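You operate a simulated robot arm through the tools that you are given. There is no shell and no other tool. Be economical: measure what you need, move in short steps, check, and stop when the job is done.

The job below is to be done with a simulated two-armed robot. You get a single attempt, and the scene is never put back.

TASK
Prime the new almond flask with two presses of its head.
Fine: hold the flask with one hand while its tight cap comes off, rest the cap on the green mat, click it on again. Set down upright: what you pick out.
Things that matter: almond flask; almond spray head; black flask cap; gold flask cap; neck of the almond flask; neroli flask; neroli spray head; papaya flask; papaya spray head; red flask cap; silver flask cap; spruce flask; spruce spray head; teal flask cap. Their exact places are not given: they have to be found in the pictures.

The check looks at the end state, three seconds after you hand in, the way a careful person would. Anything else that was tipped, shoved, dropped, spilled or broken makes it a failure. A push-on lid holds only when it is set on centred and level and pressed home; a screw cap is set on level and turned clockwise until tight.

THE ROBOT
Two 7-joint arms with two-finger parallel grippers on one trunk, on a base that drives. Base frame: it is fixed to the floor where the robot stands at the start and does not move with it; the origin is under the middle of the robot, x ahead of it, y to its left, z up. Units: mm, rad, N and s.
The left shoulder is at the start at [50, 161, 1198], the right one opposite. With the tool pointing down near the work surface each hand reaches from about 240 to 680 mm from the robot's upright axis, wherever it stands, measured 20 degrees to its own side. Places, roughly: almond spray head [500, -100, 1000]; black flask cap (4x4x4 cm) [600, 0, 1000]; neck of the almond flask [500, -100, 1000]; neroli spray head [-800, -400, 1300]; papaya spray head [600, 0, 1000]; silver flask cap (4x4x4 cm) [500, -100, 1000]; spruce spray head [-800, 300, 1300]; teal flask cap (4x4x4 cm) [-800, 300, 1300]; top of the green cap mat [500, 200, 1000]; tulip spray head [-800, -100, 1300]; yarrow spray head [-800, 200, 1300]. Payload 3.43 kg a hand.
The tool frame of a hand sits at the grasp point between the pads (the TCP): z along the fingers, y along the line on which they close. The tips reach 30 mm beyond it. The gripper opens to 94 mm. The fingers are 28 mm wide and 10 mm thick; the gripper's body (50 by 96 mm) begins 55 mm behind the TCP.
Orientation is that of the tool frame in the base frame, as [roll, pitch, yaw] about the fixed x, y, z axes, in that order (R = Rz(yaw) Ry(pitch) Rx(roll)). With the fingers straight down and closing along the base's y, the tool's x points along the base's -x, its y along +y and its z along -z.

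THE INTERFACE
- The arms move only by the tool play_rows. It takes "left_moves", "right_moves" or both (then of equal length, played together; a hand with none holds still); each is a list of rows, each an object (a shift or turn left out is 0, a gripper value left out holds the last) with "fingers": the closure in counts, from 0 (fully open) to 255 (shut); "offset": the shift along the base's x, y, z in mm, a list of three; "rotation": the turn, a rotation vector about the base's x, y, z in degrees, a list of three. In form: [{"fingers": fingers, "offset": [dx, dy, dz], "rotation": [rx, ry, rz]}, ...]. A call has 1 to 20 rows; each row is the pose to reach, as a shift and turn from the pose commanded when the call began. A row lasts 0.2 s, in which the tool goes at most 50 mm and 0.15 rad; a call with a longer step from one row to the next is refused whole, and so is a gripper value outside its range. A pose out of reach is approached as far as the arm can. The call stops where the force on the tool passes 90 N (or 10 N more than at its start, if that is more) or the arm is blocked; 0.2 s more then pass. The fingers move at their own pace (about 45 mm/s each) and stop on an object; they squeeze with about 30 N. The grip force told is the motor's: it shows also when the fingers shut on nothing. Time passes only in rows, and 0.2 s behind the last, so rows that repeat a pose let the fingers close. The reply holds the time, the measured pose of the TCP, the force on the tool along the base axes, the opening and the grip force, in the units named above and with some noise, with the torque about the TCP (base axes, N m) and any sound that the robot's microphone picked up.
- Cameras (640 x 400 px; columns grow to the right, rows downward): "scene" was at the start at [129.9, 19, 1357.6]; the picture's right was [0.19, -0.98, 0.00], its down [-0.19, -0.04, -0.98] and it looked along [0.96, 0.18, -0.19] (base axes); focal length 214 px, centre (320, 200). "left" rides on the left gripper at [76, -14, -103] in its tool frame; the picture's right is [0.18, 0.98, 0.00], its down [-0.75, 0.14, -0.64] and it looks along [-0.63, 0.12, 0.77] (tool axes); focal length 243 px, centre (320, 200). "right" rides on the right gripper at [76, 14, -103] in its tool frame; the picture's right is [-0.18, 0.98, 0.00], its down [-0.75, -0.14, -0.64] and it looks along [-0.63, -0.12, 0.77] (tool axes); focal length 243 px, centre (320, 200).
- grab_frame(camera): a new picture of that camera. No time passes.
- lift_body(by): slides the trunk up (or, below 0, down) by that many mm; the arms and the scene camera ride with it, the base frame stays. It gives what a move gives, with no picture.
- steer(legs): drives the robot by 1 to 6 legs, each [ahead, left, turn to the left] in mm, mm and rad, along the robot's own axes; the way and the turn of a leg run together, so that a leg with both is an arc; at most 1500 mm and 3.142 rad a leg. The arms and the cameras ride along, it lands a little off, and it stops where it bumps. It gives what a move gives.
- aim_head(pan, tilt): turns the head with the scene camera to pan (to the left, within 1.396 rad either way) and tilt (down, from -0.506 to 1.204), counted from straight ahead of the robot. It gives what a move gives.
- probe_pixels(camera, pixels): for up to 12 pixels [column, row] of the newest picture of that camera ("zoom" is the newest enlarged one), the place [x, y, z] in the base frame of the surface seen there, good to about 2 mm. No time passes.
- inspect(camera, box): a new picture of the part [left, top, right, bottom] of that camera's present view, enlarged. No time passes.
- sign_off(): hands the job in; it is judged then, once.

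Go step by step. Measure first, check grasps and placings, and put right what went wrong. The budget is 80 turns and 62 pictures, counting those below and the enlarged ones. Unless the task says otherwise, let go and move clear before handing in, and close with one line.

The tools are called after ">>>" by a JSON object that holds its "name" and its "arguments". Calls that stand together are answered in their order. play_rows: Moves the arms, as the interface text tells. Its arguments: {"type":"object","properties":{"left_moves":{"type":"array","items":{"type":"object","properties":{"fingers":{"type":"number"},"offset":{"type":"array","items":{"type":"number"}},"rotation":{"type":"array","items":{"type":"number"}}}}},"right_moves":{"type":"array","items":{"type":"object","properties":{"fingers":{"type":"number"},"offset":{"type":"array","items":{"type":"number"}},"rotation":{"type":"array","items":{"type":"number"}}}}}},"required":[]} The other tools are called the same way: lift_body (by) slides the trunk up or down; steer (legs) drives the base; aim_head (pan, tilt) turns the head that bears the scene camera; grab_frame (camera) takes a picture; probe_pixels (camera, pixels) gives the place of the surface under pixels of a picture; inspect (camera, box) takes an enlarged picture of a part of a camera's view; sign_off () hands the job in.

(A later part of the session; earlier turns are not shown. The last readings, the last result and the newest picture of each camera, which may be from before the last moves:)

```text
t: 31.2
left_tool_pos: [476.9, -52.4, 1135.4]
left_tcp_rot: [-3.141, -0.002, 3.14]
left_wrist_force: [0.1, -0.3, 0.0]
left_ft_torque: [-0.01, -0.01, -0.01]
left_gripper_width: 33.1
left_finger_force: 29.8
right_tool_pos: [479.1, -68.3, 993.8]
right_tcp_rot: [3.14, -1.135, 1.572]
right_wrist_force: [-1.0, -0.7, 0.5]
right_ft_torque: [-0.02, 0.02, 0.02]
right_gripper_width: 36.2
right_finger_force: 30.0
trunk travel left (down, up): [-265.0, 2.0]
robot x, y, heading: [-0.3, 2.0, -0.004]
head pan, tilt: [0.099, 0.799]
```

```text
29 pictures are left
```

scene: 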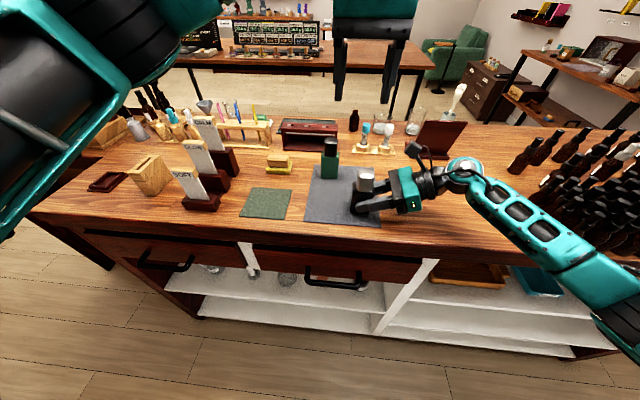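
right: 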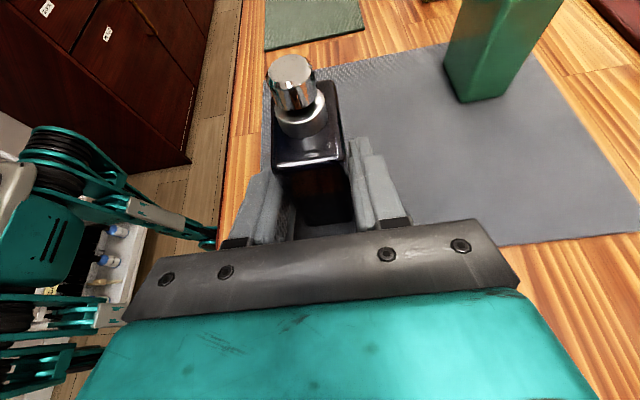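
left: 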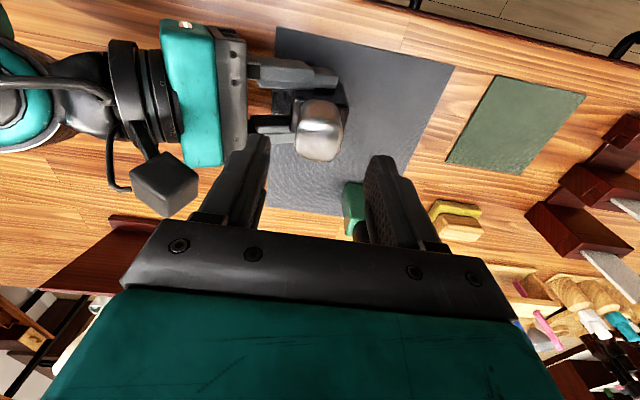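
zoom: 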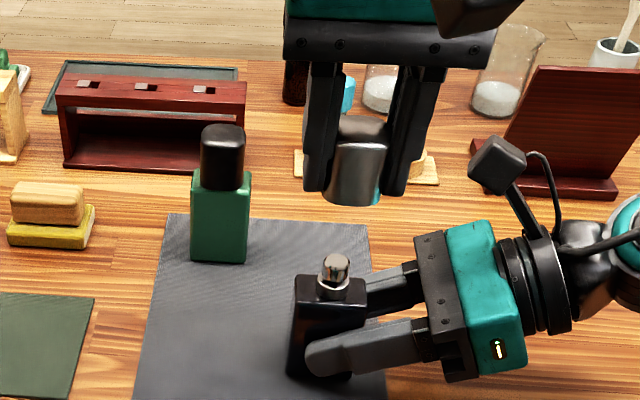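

The cap's top is TCP+9 and its bottom about TCP−32. I'll carry it over the green mat centre (478,170) and lower it to just above the surface at 951.

>>> {"name": "play_rows", "arguments": {"left_moves": [{"offset": [0, 20, 5]}, {"offset": [1, 60, 5]}, {"offset": [1, 105, 0]}, {"offset": [1, 150, -5]}, {"offset": [1, 190, -15]}, {"offset": [1, 215, -35]}, {"offset": [1, 222, -65]}, {"offset": [1, 222, -100]}, {"offset": [1, 222, -130]}, {"offset": [1, 222, -145]}, {"offset": [1, 222, -145]}]}}

>>> {"name": "grab_frame", "arguments": {"camera": "left"}}

>>> {"name": "inspect", "arguments": {"camera": "scene", "box": [220, 140, 320, 220]}}

```text
t: 33.6
left_tool_pos: [478.1, 170.1, 990.1]
left_tcp_rot: [3.14, 0.0, 3.139]
left_wrist_force: [1.0, 0.4, 0.2]
left_ft_torque: [-0.01, 0.02, -0.01]
left_gripper_width: 33.2
left_finger_force: 29.9
right_tool_pos: [478.5, -68.4, 992.3]
right_tcp_rot: [-3.141, -1.132, 1.57]
right_wrist_force: [-0.8, 1.8, -0.4]
right_ft_torque: [0.03, -0.02, 0.04]
right_gripper_width: 36.3
right_finger_force: 29.5
trunk travel left (down, up): [-265.0, 2.0]
robot x, y, heading: [2.0, 3.2, 0.001]
head pan, tilt: [0.099, 0.799]
```

```text
28 pictures are left
```

left: 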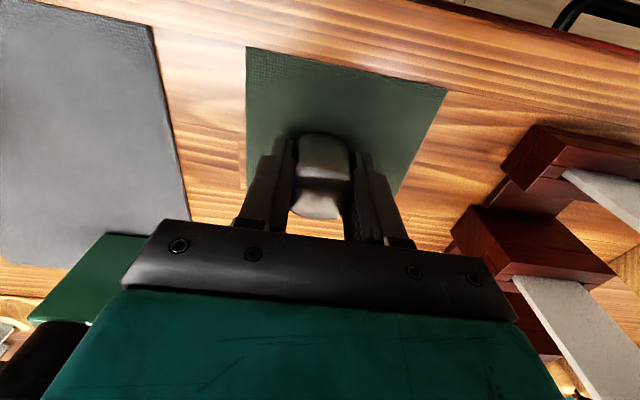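

```text
5.00 times, centred on (270, 180) of scene
```

zoom: 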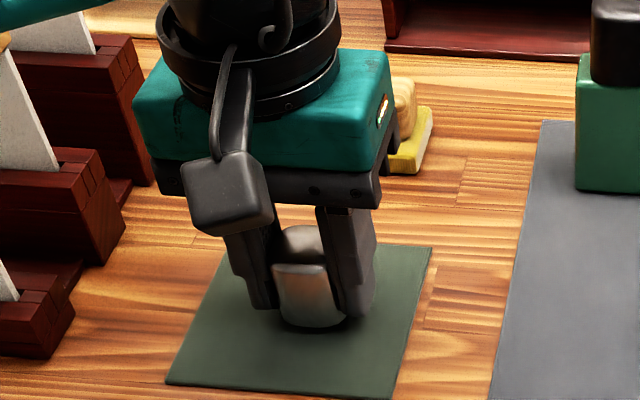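

Clear of everything, with the cap a few mm above the mat. Lowering in small steps until contact.

>>> {"name": "play_rows", "arguments": {"left_moves": [{"offset": [0, 0, -2]}, {"offset": [0, 0, -4]}, {"offset": [0, 0, -5.5]}, {"offset": [0, 0, -6.5]}]}}

```text
t: 34.6
left_tool_pos: [479.9, 169.8, 984.8]
left_tcp_rot: [3.141, -0.001, 3.141]
left_wrist_force: [0.2, -0.1, -0.5]
left_ft_torque: [0.02, 0.02, -0.01]
left_gripper_width: 33.2
left_finger_force: 30.2
right_tool_pos: [478.9, -68.5, 991.8]
right_tcp_rot: [-3.141, -1.132, 1.571]
right_wrist_force: [-0.7, 0.5, 0.1]
right_ft_torque: [0.07, -0.01, 0.02]
right_gripper_width: 36.4
right_finger_force: 30.0
trunk travel left (down, up): [-265.0, 2.0]
robot x, y, heading: [2.4, -1.1, -0.0]
head pan, tilt: [0.099, 0.799]
```

>>> {"name": "play_rows", "arguments": {"left_moves": [{"offset": [0, 0, -0.7]}, {"offset": [0, 0, -1.4]}, {"offset": [0, 0, -2]}]}}

>>> {"name": "inspect", "arguments": {"camera": "scene", "box": [240, 170, 310, 220]}}

```text
t: 35.4
left_tool_pos: [478.3, 169.4, 985.2]
left_tcp_rot: [-3.142, 0.003, 3.14]
left_wrist_force: [-0.4, 2.0, 8.3]
left_ft_torque: [0.07, 0.1, -0.01]
left_gripper_width: 33.2
left_finger_force: 29.9
right_tool_pos: [478.2, -69.0, 992.6]
right_tcp_rot: [3.141, -1.133, 1.572]
right_wrist_force: [-0.4, 0.3, -0.2]
right_ft_torque: [-0.03, -0.02, 0.01]
right_gripper_width: 36.2
right_finger_force: 30.7
trunk travel left (down, up): [-265.0, 2.0]
robot x, y, heading: [-0.3, 1.6, -0.0]
head pan, tilt: [0.099, 0.799]
```

```text
8.00 times, centred on (275, 195) of scene
```

zoom: 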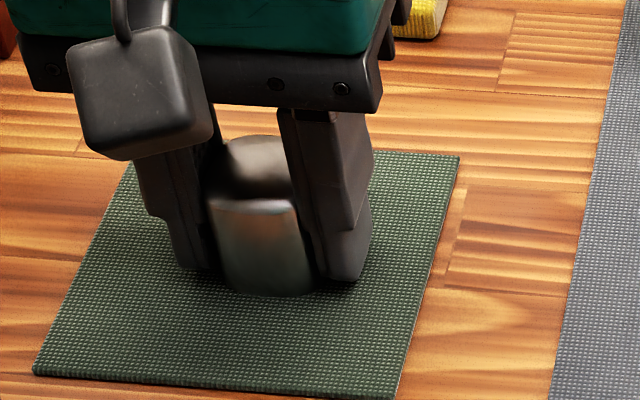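

8 N of contact, so the cap is on the mat. Releasing and rising straight up.

>>> {"name": "play_rows", "arguments": {"left_moves": [{"fingers": 92}, {"fingers": 92}, {"fingers": 92, "offset": [0, 0, 1]}, {"offset": [0, 0, 20]}, {"offset": [0, 0, 60]}, {"offset": [0, 0, 110]}, {"offset": [0, 0, 155]}, {"offset": [0, 0, 155]}]}}

>>> {"name": "grab_frame", "arguments": {"camera": "scene"}}

>>> {"name": "grab_frame", "arguments": {"camera": "left"}}

```text
t: 37.2
left_tool_pos: [479.9, 170.1, 1139.4]
left_tcp_rot: [-3.141, -0.001, 3.14]
left_wrist_force: [-0.1, -0.2, -0.4]
left_ft_torque: [0.01, 0.02, -0.01]
left_gripper_width: 60.2
left_finger_force: 0.1
right_tool_pos: [478.3, -68.3, 993.5]
right_tcp_rot: [-3.141, -1.131, 1.571]
right_wrist_force: [-0.3, -0.3, -0.5]
right_ft_torque: [-0.01, 0.0, 0.0]
right_gripper_width: 35.9
right_finger_force: 30.3
trunk travel left (down, up): [-265.0, 2.0]
robot x, y, heading: [1.2, 3.3, -0.0]
head pan, tilt: [0.099, 0.799]
```

```text
25 pictures are left
```

scene: 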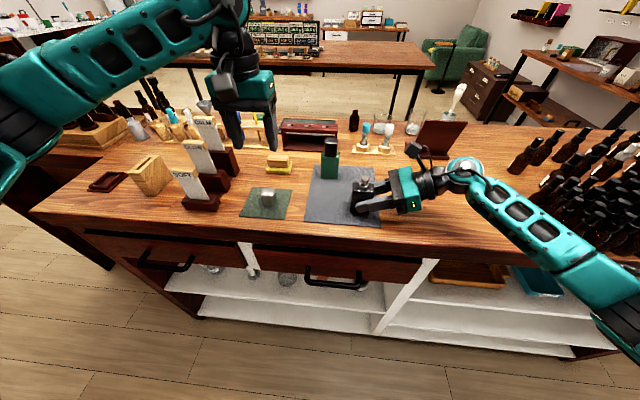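

```text
24 pictures are left
```

left: 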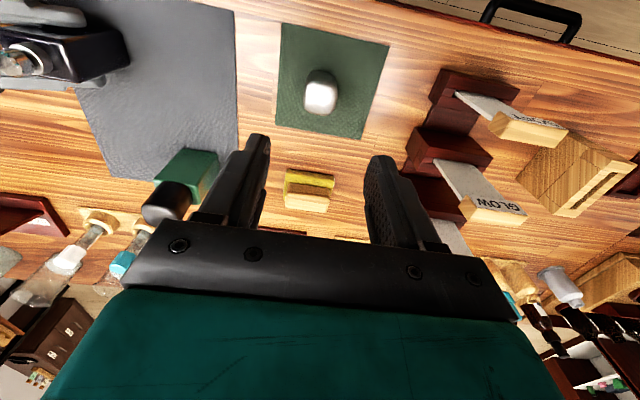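

The cap stands upright on the mat. I'll close the left fingers and move over the spray head, with tips about 25 mm above it.

>>> {"name": "play_rows", "arguments": {"left_moves": [{"fingers": 255, "offset": [0, -40, 0]}, {"offset": [-1, -85, 0]}, {"offset": [-2, -130, 0]}, {"offset": [-2, -175, 0]}, {"offset": [-2, -210, 0]}, {"offset": [-2, -221.5, 0]}, {"offset": [-2, -221.5, -20]}, {"offset": [-2, -221.5, -33]}, {"offset": [-2, -221.5, -33]}]}}

>>> {"name": "grab_frame", "arguments": {"camera": "left"}}

>>> {"name": "inspect", "arguments": {"camera": "scene", "box": [320, 130, 420, 220]}}

>>> {"name": "grab_frame", "arguments": {"camera": "right"}}

```text
t: 39.2
left_tool_pos: [476.1, -51.0, 1103.9]
left_tcp_rot: [3.141, 0.001, 3.141]
left_wrist_force: [0.1, -0.1, 0.1]
left_ft_torque: [-0.01, -0.03, 0.01]
left_gripper_width: 0.0
left_finger_force: 29.8
right_tool_pos: [478.8, -69.7, 992.0]
right_tcp_rot: [3.14, -1.132, 1.571]
right_wrist_force: [-0.4, -1.1, -0.3]
right_ft_torque: [-0.03, 0.01, -0.01]
right_gripper_width: 36.3
right_finger_force: 29.5
trunk travel left (down, up): [-265.0, 2.0]
robot x, y, heading: [-2.0, -1.6, -0.004]
head pan, tilt: [0.099, 0.799]
```

```text
23 pictures are left
```

left: 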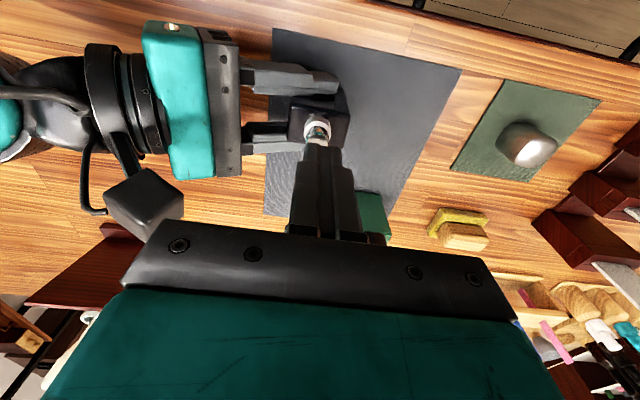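

```text
4.44 times, centred on (370, 175) of scene
```

zoom: 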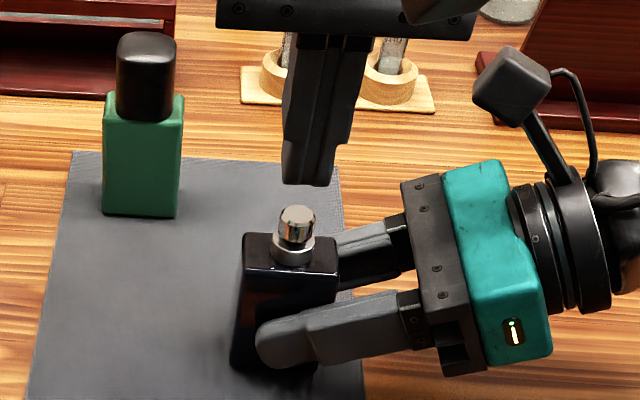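

```text
21 pictures are left
```

right: 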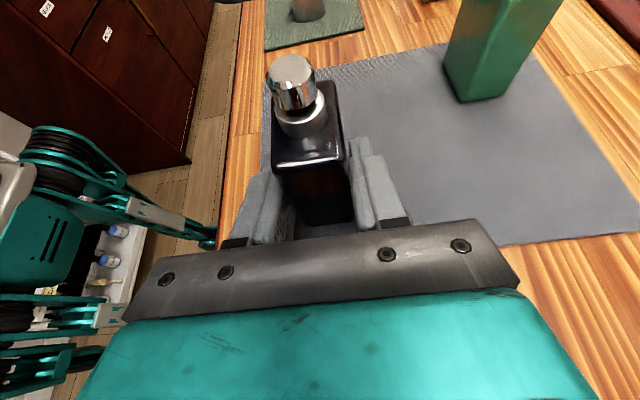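

>>> {"name": "probe_pixels", "arguments": {"camera": "zoom", "pixels": [[298, 209], [290, 212], [307, 213], [298, 216], [297, 225], [295, 235], [283, 225], [311, 226]]}}

>>> {"name": "probe_pixels", "arguments": {"camera": "right", "pixels": [[290, 60], [290, 68], [280, 68], [302, 68], [290, 80]]}}

```text
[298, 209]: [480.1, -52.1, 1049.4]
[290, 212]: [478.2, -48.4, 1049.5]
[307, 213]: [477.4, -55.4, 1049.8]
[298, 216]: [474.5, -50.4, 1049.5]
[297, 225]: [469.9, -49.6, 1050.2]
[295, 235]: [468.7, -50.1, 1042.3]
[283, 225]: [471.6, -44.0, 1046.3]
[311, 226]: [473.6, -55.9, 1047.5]
```

```text
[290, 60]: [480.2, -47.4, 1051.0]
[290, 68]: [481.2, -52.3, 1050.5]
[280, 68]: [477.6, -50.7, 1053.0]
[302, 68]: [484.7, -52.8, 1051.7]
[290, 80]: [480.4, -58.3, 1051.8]
```

The head is centred at (477,−51) with its top at 1050. First press: lower to about 5 mm below contact and check force and sound.

>>> {"name": "play_rows", "arguments": {"left_moves": [{"offset": [0.5, 0, -12]}, {"offset": [0.5, 0, -20]}, {"offset": [0.5, 0, -23]}, {"offset": [0.5, 0, -25]}, {"offset": [0.5, 0, -27]}, {"offset": [0.5, 0, -28]}, {"offset": [0.5, 0, -29]}]}}

```text
t: 40.8
left_tool_pos: [477.7, -51.2, 1075.3]
left_tcp_rot: [3.141, 0.001, 3.14]
left_wrist_force: [0.3, 2.1, 8.5]
left_ft_torque: [0.06, -0.03, -0.01]
left_gripper_width: 0.0
left_finger_force: 30.1
right_tool_pos: [477.6, -67.4, 992.5]
right_tcp_rot: [3.14, -1.133, 1.57]
right_wrist_force: [0.8, -0.5, 0.0]
right_ft_torque: [0.22, -0.1, -0.04]
right_gripper_width: 36.0
right_finger_force: 30.2
trunk travel left (down, up): [-265.0, 2.0]
robot x, y, heading: [2.0, 2.1, -0.003]
head pan, tilt: [0.099, 0.799]
heard: click
```

A click at 8.5 N: one press. Releasing fully, with a check for any extra sound.

>>> {"name": "play_rows", "arguments": {"left_moves": [{"offset": [0, 0, 3]}, {"offset": [0, 0, 8]}, {"offset": [0, 0, 15]}, {"offset": [0, 0, 15]}, {"offset": [0, 0, 15]}]}}

>>> {"name": "inspect", "arguments": {"camera": "scene", "box": [320, 130, 420, 220]}}

```text
t: 42.0
left_tool_pos: [477.0, -51.0, 1090.5]
left_tcp_rot: [-3.141, 0.001, 3.139]
left_wrist_force: [0.6, -0.4, 0.5]
left_ft_torque: [-0.02, 0.06, -0.03]
left_gripper_width: 0.0
left_finger_force: 30.0
right_tool_pos: [478.6, -69.9, 992.1]
right_tcp_rot: [-3.14, -1.132, 1.57]
right_wrist_force: [0.1, -1.3, -0.7]
right_ft_torque: [-0.08, 0.04, -0.04]
right_gripper_width: 36.1
right_finger_force: 29.8
trunk travel left (down, up): [-265.0, 2.0]
robot x, y, heading: [-4.3, 0.1, -0.002]
head pan, tilt: [0.099, 0.799]
```

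```text
4.44 times, centred on (370, 175) of scene
```

zoom: 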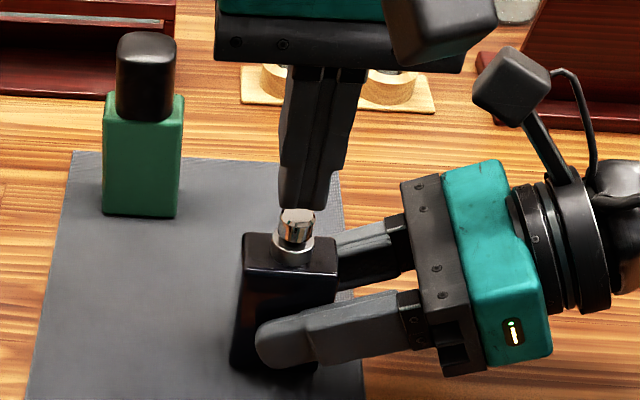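

The head sprang back up. Second press, to the same depth.

>>> {"name": "play_rows", "arguments": {"left_moves": [{"offset": [0, 0, -6]}, {"offset": [0, 0, -9]}, {"offset": [0, 0, -11]}, {"offset": [0, 0, -13]}, {"offset": [0, 0, -14]}, {"offset": [0, 0, -15]}]}}

```text
t: 43.4
left_tool_pos: [476.0, -51.8, 1077.0]
left_tcp_rot: [-3.141, 0.0, 3.14]
left_wrist_force: [-2.4, 1.0, 7.2]
left_ft_torque: [0.03, 0.06, -0.05]
left_gripper_width: 0.0
left_finger_force: 29.7
right_tool_pos: [478.4, -68.7, 993.0]
right_tcp_rot: [-3.141, -1.134, 1.567]
right_wrist_force: [2.0, 1.0, -1.4]
right_ft_torque: [0.19, 0.09, 0.02]
right_gripper_width: 36.2
right_finger_force: 29.7
trunk travel left (down, up): [-265.0, 2.0]
robot x, y, heading: [-3.3, 0.8, -0.005]
head pan, tilt: [0.099, 0.799]
heard: click
```

Second click, so it's primed with exactly two. Rising and going back over the cap on the mat.

>>> {"name": "play_rows", "arguments": {"left_moves": [{"offset": [0, 0, 4]}, {"offset": [0, 0, 15]}, {"offset": [0, 0, 40]}, {"offset": [0, 0, 64]}, {"offset": [0, 40, 64]}, {"offset": [0, 85, 64]}, {"fingers": 92, "offset": [0, 130, 64]}, {"offset": [1, 175, 64]}, {"offset": [1, 210, 64]}, {"offset": [1, 221.5, 64]}, {"offset": [1, 221.5, 64]}]}}

>>> {"name": "grab_frame", "arguments": {"camera": "left"}}

>>> {"name": "inspect", "arguments": {"camera": "scene", "box": [230, 160, 310, 220]}}

```text
t: 45.8
left_tool_pos: [479.6, 169.4, 1139.9]
left_tcp_rot: [3.141, 0.002, 3.139]
left_wrist_force: [0.7, -0.2, -0.3]
left_ft_torque: [-0.03, 0.01, 0.03]
left_gripper_width: 60.2
left_finger_force: 0.0
right_tool_pos: [478.3, -68.2, 993.7]
right_tcp_rot: [3.141, -1.132, 1.57]
right_wrist_force: [-0.5, 1.7, 0.1]
right_ft_torque: [0.04, -0.02, 0.0]
right_gripper_width: 36.0
right_finger_force: 30.7
trunk travel left (down, up): [-265.0, 2.0]
robot x, y, heading: [-3.1, -1.0, -0.0]
head pan, tilt: [0.099, 0.799]
```

```text
19 pictures are left
```

left: 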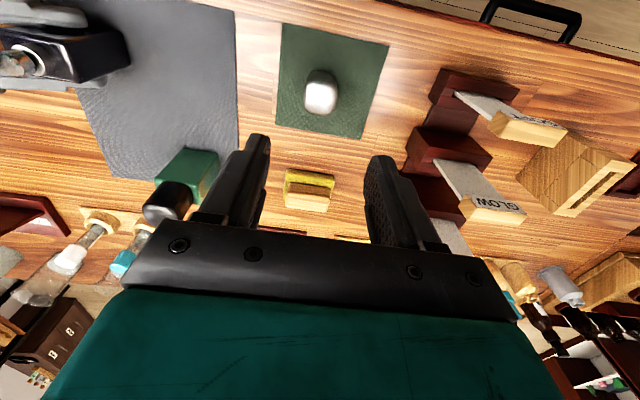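

```text
6.67 times, centred on (270, 190) of scene
```

zoom: 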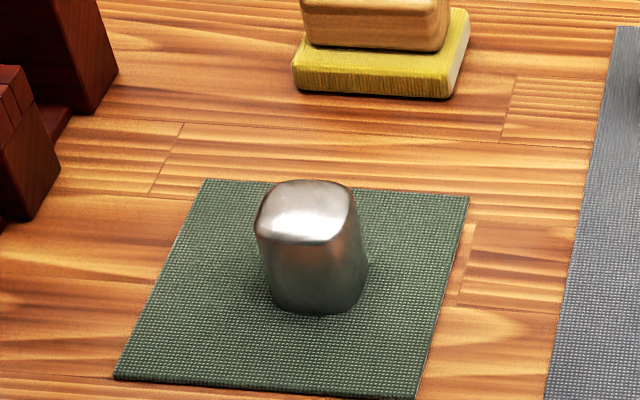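

The cap stands upright, undisturbed. Descending 155 mm and gripping it deep, as before.

>>> {"name": "play_rows", "arguments": {"left_moves": [{"offset": [-1, 0, -45]}, {"offset": [-1, 0, -90]}, {"offset": [-1, 0, -125]}, {"offset": [-1, 0, -145]}, {"offset": [-1, 0, -154]}, {"offset": [-1, 0, -154]}, {"fingers": 255, "offset": [-1, 0, -154]}, {"fingers": 255, "offset": [-1, 0, -154]}, {"fingers": 255, "offset": [-1, 0, -154]}, {"fingers": 255, "offset": [-1, 0, -154]}, {"offset": [-1, 0, -150]}, {"offset": [-1, 0, -140]}, {"offset": [-1, 0, -110]}, {"offset": [-1, 0, -70]}, {"offset": [-1, 0, -30]}, {"offset": [-1, 0, 0]}, {"offset": [-1, 0, 0]}]}}

>>> {"name": "inspect", "arguments": {"camera": "scene", "box": [200, 70, 320, 190]}}

```text
t: 49.4
left_tool_pos: [477.1, 170.1, 1140.2]
left_tcp_rot: [-3.141, 0.001, 3.139]
left_wrist_force: [1.0, 0.2, 0.2]
left_ft_torque: [0.01, 0.02, 0.03]
left_gripper_width: 33.1
left_finger_force: 29.9
right_tool_pos: [477.8, -68.9, 992.8]
right_tcp_rot: [-3.141, -1.132, 1.57]
right_wrist_force: [0.0, -1.1, 0.0]
right_ft_torque: [0.01, -0.02, 0.0]
right_gripper_width: 36.1
right_finger_force: 30.3
trunk travel left (down, up): [-265.0, 2.0]
robot x, y, heading: [-0.4, 1.4, -0.003]
head pan, tilt: [0.099, 0.799]
```

```text
3.33 times, centred on (260, 130) of scene
```

zoom: 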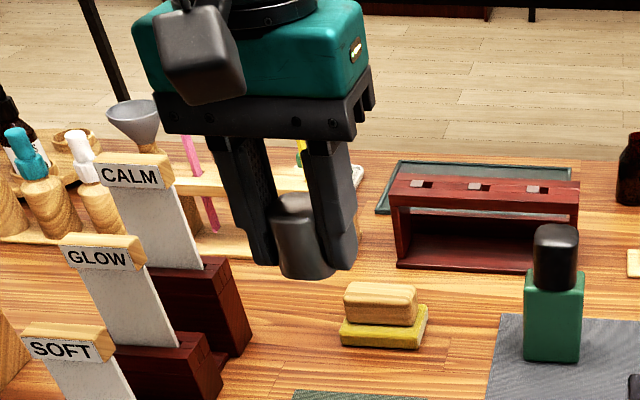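

The cap is in hand and level. Carrying it back over the neck, to about 8 mm above the spray head.

>>> {"name": "play_rows", "arguments": {"left_moves": [{"offset": [0, -20, 5]}, {"offset": [-0.5, -60, 5]}, {"offset": [-1, -105, 5]}, {"offset": [-1, -150, 5]}, {"offset": [-1, -190, 5]}, {"offset": [-1, -215, 3]}, {"offset": [-1, -222, 0]}, {"offset": [-1, -222, -20]}, {"offset": [-1, -222, -38]}, {"offset": [-1, -222, -46]}, {"offset": [-1, -222, -46]}]}}

>>> {"name": "inspect", "arguments": {"camera": "scene", "box": [330, 140, 410, 220]}}

>>> {"name": "grab_frame", "arguments": {"camera": "right"}}

```text
t: 51.8
left_tool_pos: [475.0, -52.5, 1093.8]
left_tcp_rot: [-3.141, 0.002, 3.141]
left_wrist_force: [0.0, 0.2, -0.2]
left_ft_torque: [0.03, -0.02, 0.01]
left_gripper_width: 33.2
left_finger_force: 29.8
right_tool_pos: [477.5, -69.2, 993.1]
right_tcp_rot: [3.141, -1.134, 1.572]
right_wrist_force: [-0.7, -1.6, -0.3]
right_ft_torque: [-0.02, -0.02, 0.02]
right_gripper_width: 36.2
right_finger_force: 29.9
trunk travel left (down, up): [-265.0, 2.0]
robot x, y, heading: [-1.1, 0.8, 0.001]
head pan, tilt: [0.099, 0.799]
```

```text
5.00 times, centred on (370, 180) of scene
```

zoom: 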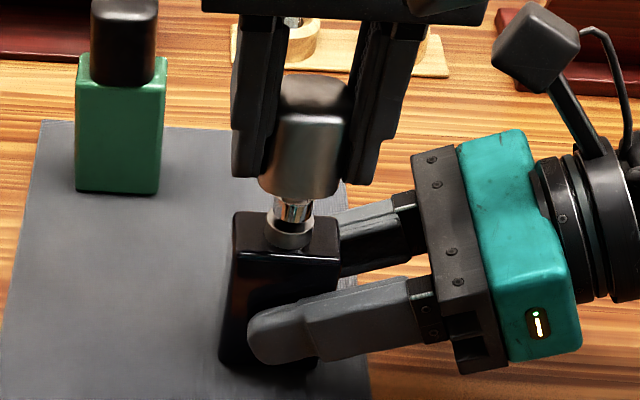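

```text
15 pictures are left
```

right: 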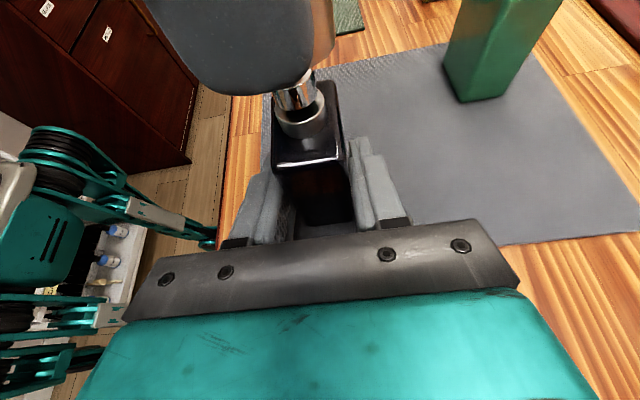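

>>> {"name": "probe_pixels", "arguments": {"camera": "zoom", "pixels": [[318, 78], [310, 120], [300, 150], [298, 185], [296, 193], [265, 180], [337, 190], [290, 210], [289, 238], [311, 90]]}}

>>> {"name": "probe_pixels", "arguments": {"camera": "right", "pixels": [[275, 92], [318, 70], [300, 122], [290, 128], [295, 100]]}}

```text
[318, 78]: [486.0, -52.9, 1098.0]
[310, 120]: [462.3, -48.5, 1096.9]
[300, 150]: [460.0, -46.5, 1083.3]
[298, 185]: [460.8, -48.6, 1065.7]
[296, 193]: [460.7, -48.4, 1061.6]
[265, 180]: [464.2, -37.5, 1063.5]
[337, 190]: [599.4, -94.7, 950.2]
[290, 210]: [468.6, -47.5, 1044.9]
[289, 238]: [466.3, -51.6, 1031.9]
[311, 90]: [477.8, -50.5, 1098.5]
```

```text
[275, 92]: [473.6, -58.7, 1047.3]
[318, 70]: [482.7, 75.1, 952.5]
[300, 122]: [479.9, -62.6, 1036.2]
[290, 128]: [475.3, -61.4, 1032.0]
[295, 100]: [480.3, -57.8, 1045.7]
```

The cap's front face is at x≈460, matching its original seat, and it is level. Lowering slowly over the head toward the seat, about 27 mm of the 32 mm.

>>> {"name": "play_rows", "arguments": {"left_moves": [{"offset": [0, 0, -4]}, {"offset": [0, 0, -8]}, {"offset": [0, 0, -12]}, {"offset": [0, 0, -15]}, {"offset": [0, 0, -18]}, {"offset": [0, 0, -21]}, {"offset": [0, 0, -23]}, {"offset": [0, 0, -25]}, {"offset": [0, 0, -26]}]}}

>>> {"name": "inspect", "arguments": {"camera": "scene", "box": [330, 140, 410, 220]}}

```text
t: 53.8
left_tool_pos: [476.2, -51.9, 1066.4]
left_tcp_rot: [-3.141, 0.0, 3.141]
left_wrist_force: [-0.1, 0.3, 0.1]
left_ft_torque: [0.0, 0.01, -0.03]
left_gripper_width: 33.4
left_finger_force: 29.8
right_tool_pos: [478.4, -68.8, 992.2]
right_tcp_rot: [3.141, -1.134, 1.571]
right_wrist_force: [0.5, -0.8, -0.3]
right_ft_torque: [-0.04, 0.01, 0.01]
right_gripper_width: 36.4
right_finger_force: 30.4
trunk travel left (down, up): [-265.0, 2.0]
robot x, y, heading: [3.2, -0.5, -0.001]
head pan, tilt: [0.099, 0.799]
```

```text
5.00 times, centred on (370, 180) of scene
```

zoom: 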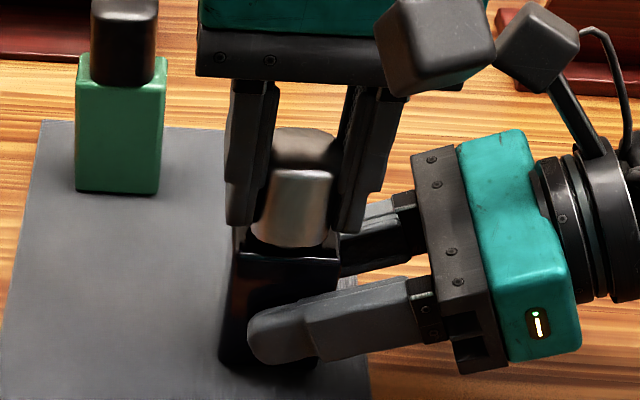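

No resistance yet; a few mm remain. Pushing down in 1 mm steps until it bites.

>>> {"name": "play_rows", "arguments": {"left_moves": [{"offset": [0, 0, -1]}, {"offset": [0, 0, -2]}, {"offset": [0, 0, -3]}, {"offset": [0, 0, -4]}, {"offset": [0, 0, -5]}, {"offset": [0, 0, -6]}]}}

```text
t: 55.2
left_tool_pos: [477.1, -51.3, 1062.0]
left_tcp_rot: [-3.14, 0.0, 3.141]
left_wrist_force: [0.1, -0.8, -0.2]
left_ft_torque: [0.0, 0.03, -0.05]
left_gripper_width: 33.1
left_finger_force: 30.5
right_tool_pos: [478.3, -68.4, 992.6]
right_tcp_rot: [3.141, -1.132, 1.569]
right_wrist_force: [0.6, -0.7, -1.2]
right_ft_torque: [0.0, -0.02, 0.03]
right_gripper_width: 36.4
right_finger_force: 29.7
trunk travel left (down, up): [-265.0, 2.0]
robot x, y, heading: [-1.5, 3.4, -0.003]
head pan, tilt: [0.099, 0.799]
```

>>> {"name": "play_rows", "arguments": {"left_moves": [{"offset": [0, 0, -1]}, {"offset": [0, 0, -2]}, {"offset": [0, 0, -3]}, {"offset": [0, 0, -4]}]}}

>>> {"name": "inspect", "arguments": {"camera": "scene", "box": [330, 140, 410, 220]}}

```text
t: 56.2
left_tool_pos: [476.2, -52.1, 1060.0]
left_tcp_rot: [-3.138, 0.003, 3.138]
left_wrist_force: [-2.9, -3.4, 18.9]
left_ft_torque: [0.09, 0.44, -0.07]
left_gripper_width: 33.0
left_finger_force: 29.7
right_tool_pos: [477.8, -68.4, 993.0]
right_tcp_rot: [3.139, -1.133, 1.572]
right_wrist_force: [5.6, 2.7, -2.6]
right_ft_torque: [0.01, -0.22, -0.07]
right_gripper_width: 36.3
right_finger_force: 30.0
trunk travel left (down, up): [-265.0, 2.0]
robot x, y, heading: [1.0, 2.8, -0.001]
head pan, tilt: [0.099, 0.799]
```

```text
5.00 times, centred on (370, 180) of scene
```

zoom: 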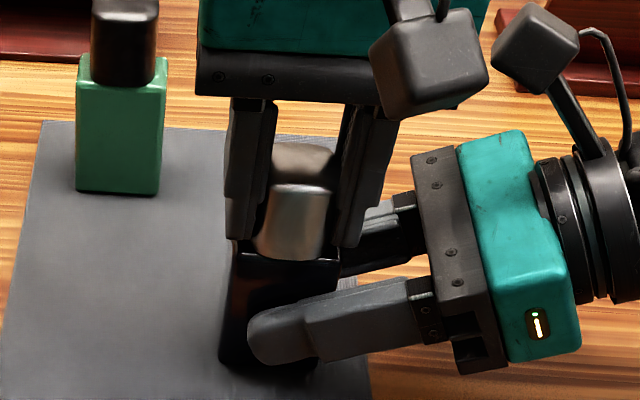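

19 N of resistance at the seat but no click. Pressing a little further while the grip keeps it level.

>>> {"name": "play_rows", "arguments": {"left_moves": [{"offset": [0, 0, -1]}, {"offset": [0, 0, -2]}, {"offset": [0, 0, -3]}]}}

```text
t: 57.0
left_tool_pos: [476.0, -51.6, 1058.9]
left_tcp_rot: [-3.138, 0.005, 3.141]
left_wrist_force: [-4.8, -0.9, 38.2]
left_ft_torque: [0.28, 0.17, -0.3]
left_gripper_width: 32.8
left_finger_force: 30.0
right_tool_pos: [477.9, -67.8, 992.9]
right_tcp_rot: [3.14, -1.13, 1.571]
right_wrist_force: [12.1, 4.5, -9.6]
right_ft_torque: [0.25, 0.04, -0.04]
right_gripper_width: 36.0
right_finger_force: 30.3
trunk travel left (down, up): [-265.0, 2.0]
robot x, y, heading: [-1.8, 1.5, 0.001]
head pan, tilt: [0.099, 0.799]
```

38 N and still no click. I'll back off the load, release, and press on the cap's top centre with closed fingers instead.

>>> {"name": "play_rows", "arguments": {"left_moves": [{"offset": [0, 0, 5]}, {"fingers": 110, "offset": [0, 0, 5]}, {"fingers": 110, "offset": [0, 0, 5]}, {"fingers": 110, "offset": [0, 0, 5]}, {"offset": [0, 0, 20]}, {"offset": [0, 0, 45]}, {"fingers": 255, "offset": [0, 0, 55]}, {"fingers": 255, "offset": [0, 0, 55]}, {"fingers": 255, "offset": [0, 0, 55]}, {"fingers": 255, "offset": [0, 0, 55]}]}}

>>> {"name": "inspect", "arguments": {"camera": "scene", "box": [330, 140, 410, 220]}}

>>> {"name": "grab_frame", "arguments": {"camera": "right"}}

```text
t: 59.2
left_tool_pos: [476.7, -52.0, 1109.7]
left_tcp_rot: [3.141, 0.001, 3.14]
left_wrist_force: [-1.0, -0.7, -0.6]
left_ft_torque: [-0.03, 0.0, 0.0]
left_gripper_width: 0.0
left_finger_force: 30.0
right_tool_pos: [478.0, -68.2, 992.7]
right_tcp_rot: [3.139, -1.136, 1.57]
right_wrist_force: [-0.7, 1.1, -0.5]
right_ft_torque: [-0.02, 0.03, -0.01]
right_gripper_width: 36.2
right_finger_force: 30.1
trunk travel left (down, up): [-265.0, 2.0]
robot x, y, heading: [0.9, -3.7, -0.0]
head pan, tilt: [0.099, 0.799]
```

```text
5.00 times, centred on (370, 180) of scene
```

zoom: 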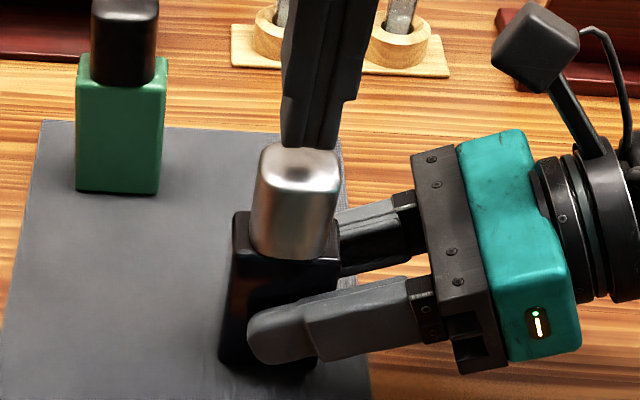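

```text
11 pictures are left
```

right: 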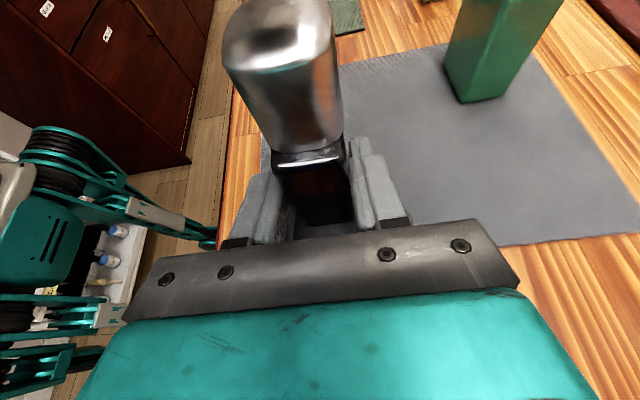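

>>> {"name": "probe_pixels", "arguments": {"camera": "zoom", "pixels": [[285, 165], [325, 165], [285, 150], [297, 172], [290, 200], [285, 250], [262, 240], [325, 250]]}}

```text
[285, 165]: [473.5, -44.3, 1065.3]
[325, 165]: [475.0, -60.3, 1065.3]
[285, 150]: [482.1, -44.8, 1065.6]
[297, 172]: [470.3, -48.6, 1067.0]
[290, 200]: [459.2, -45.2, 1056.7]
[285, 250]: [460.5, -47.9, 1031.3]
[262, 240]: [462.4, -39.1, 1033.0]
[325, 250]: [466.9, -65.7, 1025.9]
```

The cap top is at about 1066, nearly fully down and level. Pressing home on its centre with the closed fingertips.

>>> {"name": "play_rows", "arguments": {"left_moves": [{"offset": [0.5, 0.5, -6]}, {"offset": [0.5, 0.5, -10]}, {"offset": [0.5, 0.5, -12]}, {"offset": [0.5, 0.5, -13]}, {"offset": [0.5, 0.5, -14]}, {"offset": [0.5, 0.5, -15]}, {"offset": [0.5, 0.5, -16]}, {"offset": [0.5, 0.5, -17]}, {"offset": [0.5, 0.5, -18]}]}}

```text
t: 61.2
left_tool_pos: [476.6, -51.9, 1097.6]
left_tcp_rot: [-3.136, 0.008, 3.139]
left_wrist_force: [-3.3, 6.0, 41.6]
left_ft_torque: [0.26, 0.24, -0.21]
left_gripper_width: 0.3
left_finger_force: 30.2
right_tool_pos: [477.4, -68.7, 992.3]
right_tcp_rot: [3.14, -1.13, 1.568]
right_wrist_force: [11.4, 0.0, -8.2]
right_ft_torque: [0.79, 0.01, -0.09]
right_gripper_width: 36.1
right_finger_force: 30.4
trunk travel left (down, up): [-265.0, 2.0]
robot x, y, heading: [1.4, 4.9, 0.002]
head pan, tilt: [0.099, 0.799]
```

Firm at 41 N with no movement yet. Pressing on toward 80 N in small steps.

>>> {"name": "play_rows", "arguments": {"left_moves": [{"offset": [0, 0, -1]}, {"offset": [0, 0, -2]}, {"offset": [0, 0, -3]}, {"offset": [0, 0, -4]}, {"offset": [0, 0, -5]}, {"offset": [0, 0, -5]}]}}

```text
t: 62.6
left_tool_pos: [476.2, -51.2, 1096.7]
left_tcp_rot: [-3.131, 0.014, 3.14]
left_wrist_force: [-11.8, 12.5, 66.7]
left_ft_torque: [0.41, 0.87, -0.24]
left_gripper_width: 0.2
left_finger_force: 30.2
right_tool_pos: [477.7, -68.7, 992.3]
right_tcp_rot: [3.134, -1.129, 1.573]
right_wrist_force: [22.2, -3.5, -13.7]
right_ft_torque: [0.23, 0.21, -0.03]
right_gripper_width: 36.3
right_finger_force: 30.1
trunk travel left (down, up): [-265.0, 2.0]
robot x, y, heading: [0.4, 0.1, -0.0]
head pan, tilt: [0.099, 0.799]
```

>>> {"name": "play_rows", "arguments": {"left_moves": [{"offset": [0.5, -0.5, -1]}, {"offset": [1, -1, -2]}, {"offset": [1, -1, -3]}, {"offset": [1, -1, -4]}, {"offset": [1, -1, -5]}]}}

```text
t: 64.0
left_tool_pos: [476.6, -54.4, 1097.2]
left_tcp_rot: [-3.131, 0.02, 3.141]
left_wrist_force: [-4.5, 5.6, 17.5]
left_ft_torque: [0.2, 0.38, -0.12]
left_gripper_width: 0.0
left_finger_force: 29.4
right_tool_pos: [478.6, -68.7, 994.2]
right_tcp_rot: [3.129, -1.132, 1.576]
right_wrist_force: [-4.1, -2.7, 10.1]
right_ft_torque: [-0.03, 0.38, 0.07]
right_gripper_width: 36.3
right_finger_force: 29.8
trunk travel left (down, up): [-265.0, 2.0]
robot x, y, heading: [-1.3, -1.3, -0.002]
head pan, tilt: [0.099, 0.799]
stopped in row 5 (left hand): the force on the tool passed its limit at 90 N (the readings are from after the stop); the commanded pose is now the measured one
```

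It passed 90 N and stopped. I'll lift off and inspect the seat.

>>> {"name": "play_rows", "arguments": {"left_moves": [{"offset": [0, 1, 5]}, {"offset": [0, 2, 15]}, {"offset": [0, 2, 40]}, {"offset": [0, 40, 60]}, {"offset": [0, 70, 60]}, {"offset": [0, 70, 60]}]}}

>>> {"name": "inspect", "arguments": {"camera": "scene", "box": [345, 155, 395, 205]}}

>>> {"name": "inspect", "arguments": {"camera": "right", "box": [210, 0, 390, 240]}}

```text
t: 65.4
left_tool_pos: [477.4, 17.8, 1154.7]
left_tcp_rot: [-3.132, 0.016, 3.138]
left_wrist_force: [0.9, 0.3, -0.1]
left_ft_torque: [0.02, 0.01, 0.01]
left_gripper_width: 0.2
left_finger_force: 29.7
right_tool_pos: [478.5, -69.5, 992.7]
right_tcp_rot: [3.133, -1.131, 1.571]
right_wrist_force: [-6.2, 2.8, 17.1]
right_ft_torque: [-0.07, 0.2, -0.05]
right_gripper_width: 36.1
right_finger_force: 30.0
trunk travel left (down, up): [-265.0, 2.0]
robot x, y, heading: [0.9, -0.5, -0.004]
head pan, tilt: [0.099, 0.799]
```

```text
8.00 times, centred on (370, 180) of scene
```

zoom: 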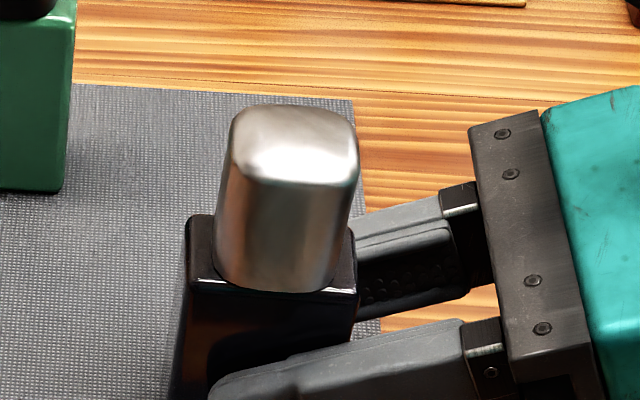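

```text
1.67 times, centred on (300, 120) of right
```

zoom: 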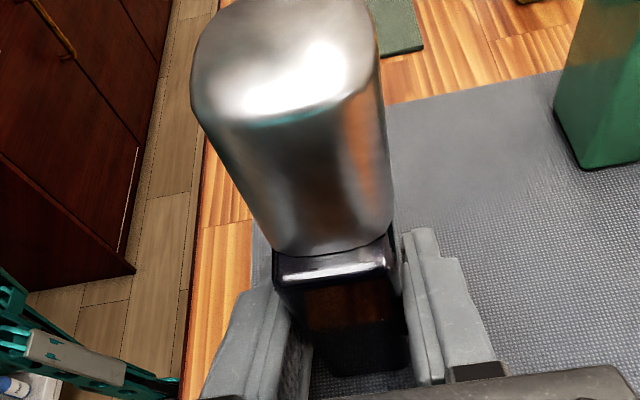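

The cap looks flush and level, just as at the start, but I heard no click. I'll straighten the left hand, grip the cap, and tug lightly to see whether it holds.

>>> {"name": "play_rows", "arguments": {"left_moves": [{"fingers": 92, "offset": [0, -25, 0], "rotation": [0.54, 0.92, 0]}, {"offset": [0, -50, 0], "rotation": [0.54, 0.92, 0]}, {"offset": [0, -69.8, 0], "rotation": [0.54, 0.92, 0]}, {"offset": [0, -69.8, -30], "rotation": [0.54, 0.92, 0]}, {"offset": [0, -69.8, -60], "rotation": [0.54, 0.92, 0]}, {"offset": [0, -69.8, -80], "rotation": [0.54, 0.92, 0]}, {"offset": [0, -69.8, -93], "rotation": [0.54, 0.92, 0]}, {"offset": [0, -69.8, -93], "rotation": [0.54, 0.92, 0]}, {"fingers": 255, "offset": [0, -69.8, -93], "rotation": [0.54, 0.92, 0]}, {"fingers": 255, "offset": [0, -69.8, -93], "rotation": [0.54, 0.92, 0]}, {"fingers": 255, "offset": [0, -69.8, -93], "rotation": [0.54, 0.92, 0]}, {"fingers": 255, "offset": [0, -69.8, -93], "rotation": [0.54, 0.92, 0]}]}}

>>> {"name": "play_rows", "arguments": {"left_moves": [{"offset": [0, 0, 1]}]}}

```text
t: 68.0
left_tool_pos: [478.4, -53.5, 1062.3]
left_tcp_rot: [-3.141, 0.0, 3.138]
left_wrist_force: [0.8, -8.2, -0.9]
left_ft_torque: [-0.06, -0.08, -0.03]
left_gripper_width: 32.9
left_finger_force: 29.9
right_tool_pos: [479.7, -69.1, 992.0]
right_tcp_rot: [3.135, -1.129, 1.569]
right_wrist_force: [-3.8, 7.4, 14.4]
right_ft_torque: [-0.36, 0.15, 0.0]
right_gripper_width: 36.2
right_finger_force: 29.8
trunk travel left (down, up): [-265.0, 2.0]
robot x, y, heading: [0.8, 3.0, -0.003]
head pan, tilt: [0.099, 0.799]
```

```text
t: 68.4
left_tool_pos: [478.0, -53.3, 1062.1]
left_tcp_rot: [-3.141, -0.001, 3.138]
left_wrist_force: [1.5, -9.1, -5.8]
left_ft_torque: [-0.17, -0.19, -0.06]
left_gripper_width: 33.0
left_finger_force: 30.2
right_tool_pos: [480.2, -70.2, 991.5]
right_tcp_rot: [3.137, -1.13, 1.567]
right_wrist_force: [-5.5, 8.7, 13.7]
right_ft_torque: [-0.28, 0.12, 0.0]
right_gripper_width: 36.4
right_finger_force: 30.3
trunk travel left (down, up): [-265.0, 2.0]
robot x, y, heading: [2.9, -1.3, -0.003]
head pan, tilt: [0.099, 0.799]
```

1 mm of pull gives about 6 N of resistance, so it may be holding. One more mm to confirm.

>>> {"name": "play_rows", "arguments": {"left_moves": [{"offset": [0, 0, 1]}]}}

>>> {"name": "play_rows", "arguments": {"left_moves": [{"offset": [0, 0, 0.7]}]}}

```text
t: 68.8
left_tool_pos: [478.3, -52.4, 1065.1]
left_tcp_rot: [3.141, 0.0, 3.14]
left_wrist_force: [-1.0, -0.5, -0.1]
left_ft_torque: [-0.07, 0.0, -0.03]
left_gripper_width: 33.0
left_finger_force: 29.9
right_tool_pos: [479.5, -69.0, 992.6]
right_tcp_rot: [3.137, -1.128, 1.567]
right_wrist_force: [-4.6, 4.0, 11.7]
right_ft_torque: [0.47, 0.11, 0.12]
right_gripper_width: 36.2
right_finger_force: 29.5
trunk travel left (down, up): [-265.0, 2.0]
robot x, y, heading: [0.6, 2.5, -0.001]
head pan, tilt: [0.099, 0.799]
```

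```text
t: 69.2
left_tool_pos: [478.9, -52.7, 1065.2]
left_tcp_rot: [-3.141, 0.001, 3.139]
left_wrist_force: [0.1, -0.3, -0.1]
left_ft_torque: [-0.03, 0.0, -0.01]
left_gripper_width: 33.1
left_finger_force: 30.0
right_tool_pos: [479.9, -70.5, 991.5]
right_tcp_rot: [3.137, -1.125, 1.568]
right_wrist_force: [-2.4, 3.7, 11.0]
right_ft_torque: [0.5, 0.14, 0.09]
right_gripper_width: 36.2
right_finger_force: 29.7
trunk travel left (down, up): [-265.0, 2.0]
robot x, y, heading: [-0.9, -0.9, 0.002]
head pan, tilt: [0.099, 0.799]
```

The cap came free at about 6–10 N, so it wasn't clicked in, and the side loads (−8 N in y) suggest neck and cap were strained about 1 mm apart. I'll open the right fingers so the flask stands stress-free and centres itself under the cap.

>>> {"name": "play_rows", "arguments": {"left_moves": [{}, {}, {}, {}, {}], "right_moves": [{"fingers": 140}, {"fingers": 140}, {"fingers": 140}, {"fingers": 140}, {"fingers": 140}]}}

>>> {"name": "inspect", "arguments": {"camera": "scene", "box": [330, 145, 410, 215]}}

```text
t: 70.4
left_tool_pos: [480.0, -53.0, 1063.0]
left_tcp_rot: [3.141, -0.001, 3.138]
left_wrist_force: [0.5, 0.2, -0.4]
left_ft_torque: [0.0, 0.0, -0.01]
left_gripper_width: 33.2
left_finger_force: 29.8
right_tool_pos: [481.2, -70.0, 990.3]
right_tcp_rot: [3.136, -1.129, 1.566]
right_wrist_force: [-0.5, -1.2, -0.8]
right_ft_torque: [-0.03, 0.01, 0.02]
right_gripper_width: 42.6
right_finger_force: 0.0
trunk travel left (down, up): [-265.0, 2.0]
robot x, y, heading: [-1.8, 0.4, 0.001]
head pan, tilt: [0.099, 0.799]
```

```text
5.71 times, centred on (370, 180) of scene
```

zoom: 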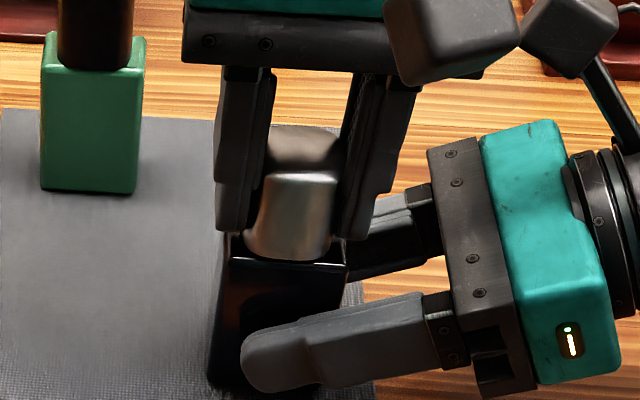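

The flask stands free and upright under the cap. Lowering the cap in small steps and watching side forces and sound.

>>> {"name": "play_rows", "arguments": {"left_moves": [{"offset": [0, 0, -1]}, {"offset": [0, 0, -2]}, {"offset": [0, 0, -3]}, {"offset": [0, 0, -4]}]}}

>>> {"name": "play_rows", "arguments": {"left_moves": [{"offset": [0, 0, -1]}, {"offset": [0, 0, -2]}]}}

```text
t: 71.4
left_tool_pos: [478.2, -53.4, 1061.8]
left_tcp_rot: [-3.14, 0.002, 3.137]
left_wrist_force: [-0.9, 0.8, 11.4]
left_ft_torque: [0.19, 0.08, 0.01]
left_gripper_width: 32.9
left_finger_force: 30.2
right_tool_pos: [479.3, -70.8, 992.8]
right_tcp_rot: [3.135, -1.13, 1.568]
right_wrist_force: [-0.6, -0.3, 0.5]
right_ft_torque: [0.01, -0.02, 0.01]
right_gripper_width: 42.4
right_finger_force: 0.0
trunk travel left (down, up): [-265.0, 2.0]
robot x, y, heading: [-1.0, 0.3, 0.003]
head pan, tilt: [0.099, 0.799]
```

```text
t: 72.0
left_tool_pos: [479.7, -51.9, 1060.2]
left_tcp_rot: [-3.138, 0.002, 3.139]
left_wrist_force: [1.9, -1.3, 22.3]
left_ft_torque: [0.1, -0.1, -0.05]
left_gripper_width: 33.0
left_finger_force: 30.4
right_tool_pos: [480.0, -70.0, 993.1]
right_tcp_rot: [3.134, -1.129, 1.567]
right_wrist_force: [-0.5, -0.1, -0.5]
right_ft_torque: [-0.01, 0.01, -0.01]
right_gripper_width: 42.2
right_finger_force: 0.1
trunk travel left (down, up): [-265.0, 2.0]
robot x, y, heading: [-0.4, 0.9, -0.003]
head pan, tilt: [0.099, 0.799]
```

Side forces and torque are now near zero at 22 N. Pressing further.

>>> {"name": "play_rows", "arguments": {"left_moves": [{"offset": [0, 0, -1]}, {"offset": [0, 0, -2]}, {"offset": [0, 0, -3]}, {"offset": [0, 0, -4]}]}}

>>> {"name": "play_rows", "arguments": {"left_moves": [{"offset": [0, 0, -1]}, {"offset": [0, 0, -2]}, {"offset": [0, 0, -3]}]}}

```text
t: 73.0
left_tool_pos: [478.4, -53.9, 1057.8]
left_tcp_rot: [-3.136, 0.005, 3.141]
left_wrist_force: [4.2, 2.1, 40.0]
left_ft_torque: [0.47, 0.23, -0.04]
left_gripper_width: 33.3
left_finger_force: 30.3
right_tool_pos: [478.8, -70.7, 992.3]
right_tcp_rot: [3.133, -1.127, 1.57]
right_wrist_force: [-0.5, -0.3, 0.1]
right_ft_torque: [0.0, -0.03, -0.01]
right_gripper_width: 42.3
right_finger_force: 0.1
trunk travel left (down, up): [-265.0, 2.0]
robot x, y, heading: [-1.9, 1.6, 0.001]
head pan, tilt: [0.099, 0.799]
```

```text
t: 73.8
left_tool_pos: [478.6, -54.4, 1058.2]
left_tcp_rot: [-3.132, 0.011, 3.14]
left_wrist_force: [0.8, 4.8, 48.5]
left_ft_torque: [0.5, 0.21, 0.02]
left_gripper_width: 33.2
left_finger_force: 30.2
right_tool_pos: [479.5, -69.8, 993.4]
right_tcp_rot: [3.129, -1.127, 1.574]
right_wrist_force: [-0.6, -1.2, -0.6]
right_ft_torque: [-0.03, 0.01, 0.0]
right_gripper_width: 42.3
right_finger_force: 0.0
trunk travel left (down, up): [-265.0, 2.0]
robot x, y, heading: [1.3, 1.1, 0.002]
head pan, tilt: [0.099, 0.799]
```

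48 N and no click. A clean test is possible now that the flask is free: I'll unload and raise the hand a few mm. If the cap holds, the flask will lift with it; if not, the cap slides up alone.

>>> {"name": "play_rows", "arguments": {"left_moves": [{"offset": [0, 0, 3]}, {"offset": [0, 0, 6]}, {"offset": [0, 0, 9]}, {"offset": [0, 0, 11]}]}}

>>> {"name": "play_rows", "arguments": {"left_moves": [{"offset": [0, 0, 1]}, {"offset": [0, 0, 2]}, {"offset": [0, 0, 3]}]}}

>>> {"name": "inspect", "arguments": {"camera": "scene", "box": [330, 145, 410, 215]}}

```text
t: 74.8
left_tool_pos: [477.9, -53.6, 1059.7]
left_tcp_rot: [3.139, -0.008, 3.138]
left_wrist_force: [1.5, -0.3, 1.5]
left_ft_torque: [-0.16, -0.17, 0.04]
left_gripper_width: 33.0
left_finger_force: 30.5
right_tool_pos: [479.9, -69.7, 991.8]
right_tcp_rot: [3.139, -1.13, 1.563]
right_wrist_force: [0.6, 0.6, -0.9]
right_ft_torque: [-0.01, -0.02, 0.01]
right_gripper_width: 42.5
right_finger_force: 0.0
trunk travel left (down, up): [-265.0, 2.0]
robot x, y, heading: [-1.2, -1.4, -0.001]
head pan, tilt: [0.099, 0.799]
```

```text
t: 75.6
left_tool_pos: [480.7, -53.4, 1066.2]
left_tcp_rot: [-3.141, -0.003, 3.139]
left_wrist_force: [-0.1, -0.1, -2.5]
left_ft_torque: [-0.02, 0.01, 0.05]
left_gripper_width: 32.8
left_finger_force: 29.9
right_tool_pos: [480.4, -70.4, 991.2]
right_tcp_rot: [3.139, -1.128, 1.563]
right_wrist_force: [-0.1, -0.3, 0.1]
right_ft_torque: [0.02, 0.02, 0.0]
right_gripper_width: 42.5
right_finger_force: 0.2
trunk travel left (down, up): [-265.0, 2.0]
robot x, y, heading: [-0.5, -0.4, 0.004]
head pan, tilt: [0.099, 0.799]
```

```text
5.71 times, centred on (370, 180) of scene
```

zoom: 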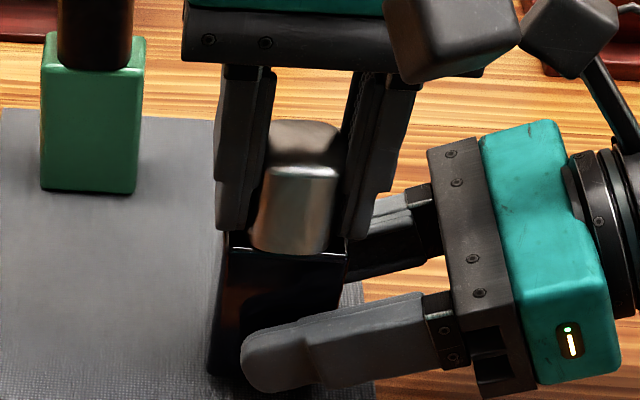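

The left hand now carries about 2.5 N and the flask's shoulder edge rose with the cap, so the cap is holding the flask. Setting the flask gently back down on its mat.

>>> {"name": "play_rows", "arguments": {"left_moves": [{"offset": [0, 0, -1]}, {"offset": [0, 0, -2]}, {"offset": [0, 0, -3]}, {"offset": [0, 0, -4]}]}}

```text
t: 76.6
left_tool_pos: [477.5, -54.3, 1061.0]
left_tcp_rot: [-3.141, -0.002, 3.139]
left_wrist_force: [0.5, 0.2, -2.2]
left_ft_torque: [-0.01, -0.02, -0.01]
left_gripper_width: 33.0
left_finger_force: 30.0
right_tool_pos: [482.1, -70.8, 991.6]
right_tcp_rot: [3.141, -1.128, 1.564]
right_wrist_force: [-0.2, -0.3, -0.1]
right_ft_torque: [-0.01, 0.0, -0.01]
right_gripper_width: 42.4
right_finger_force: 0.0
trunk travel left (down, up): [-265.0, 2.0]
robot x, y, heading: [1.4, -3.0, 0.001]
head pan, tilt: [0.099, 0.799]
```

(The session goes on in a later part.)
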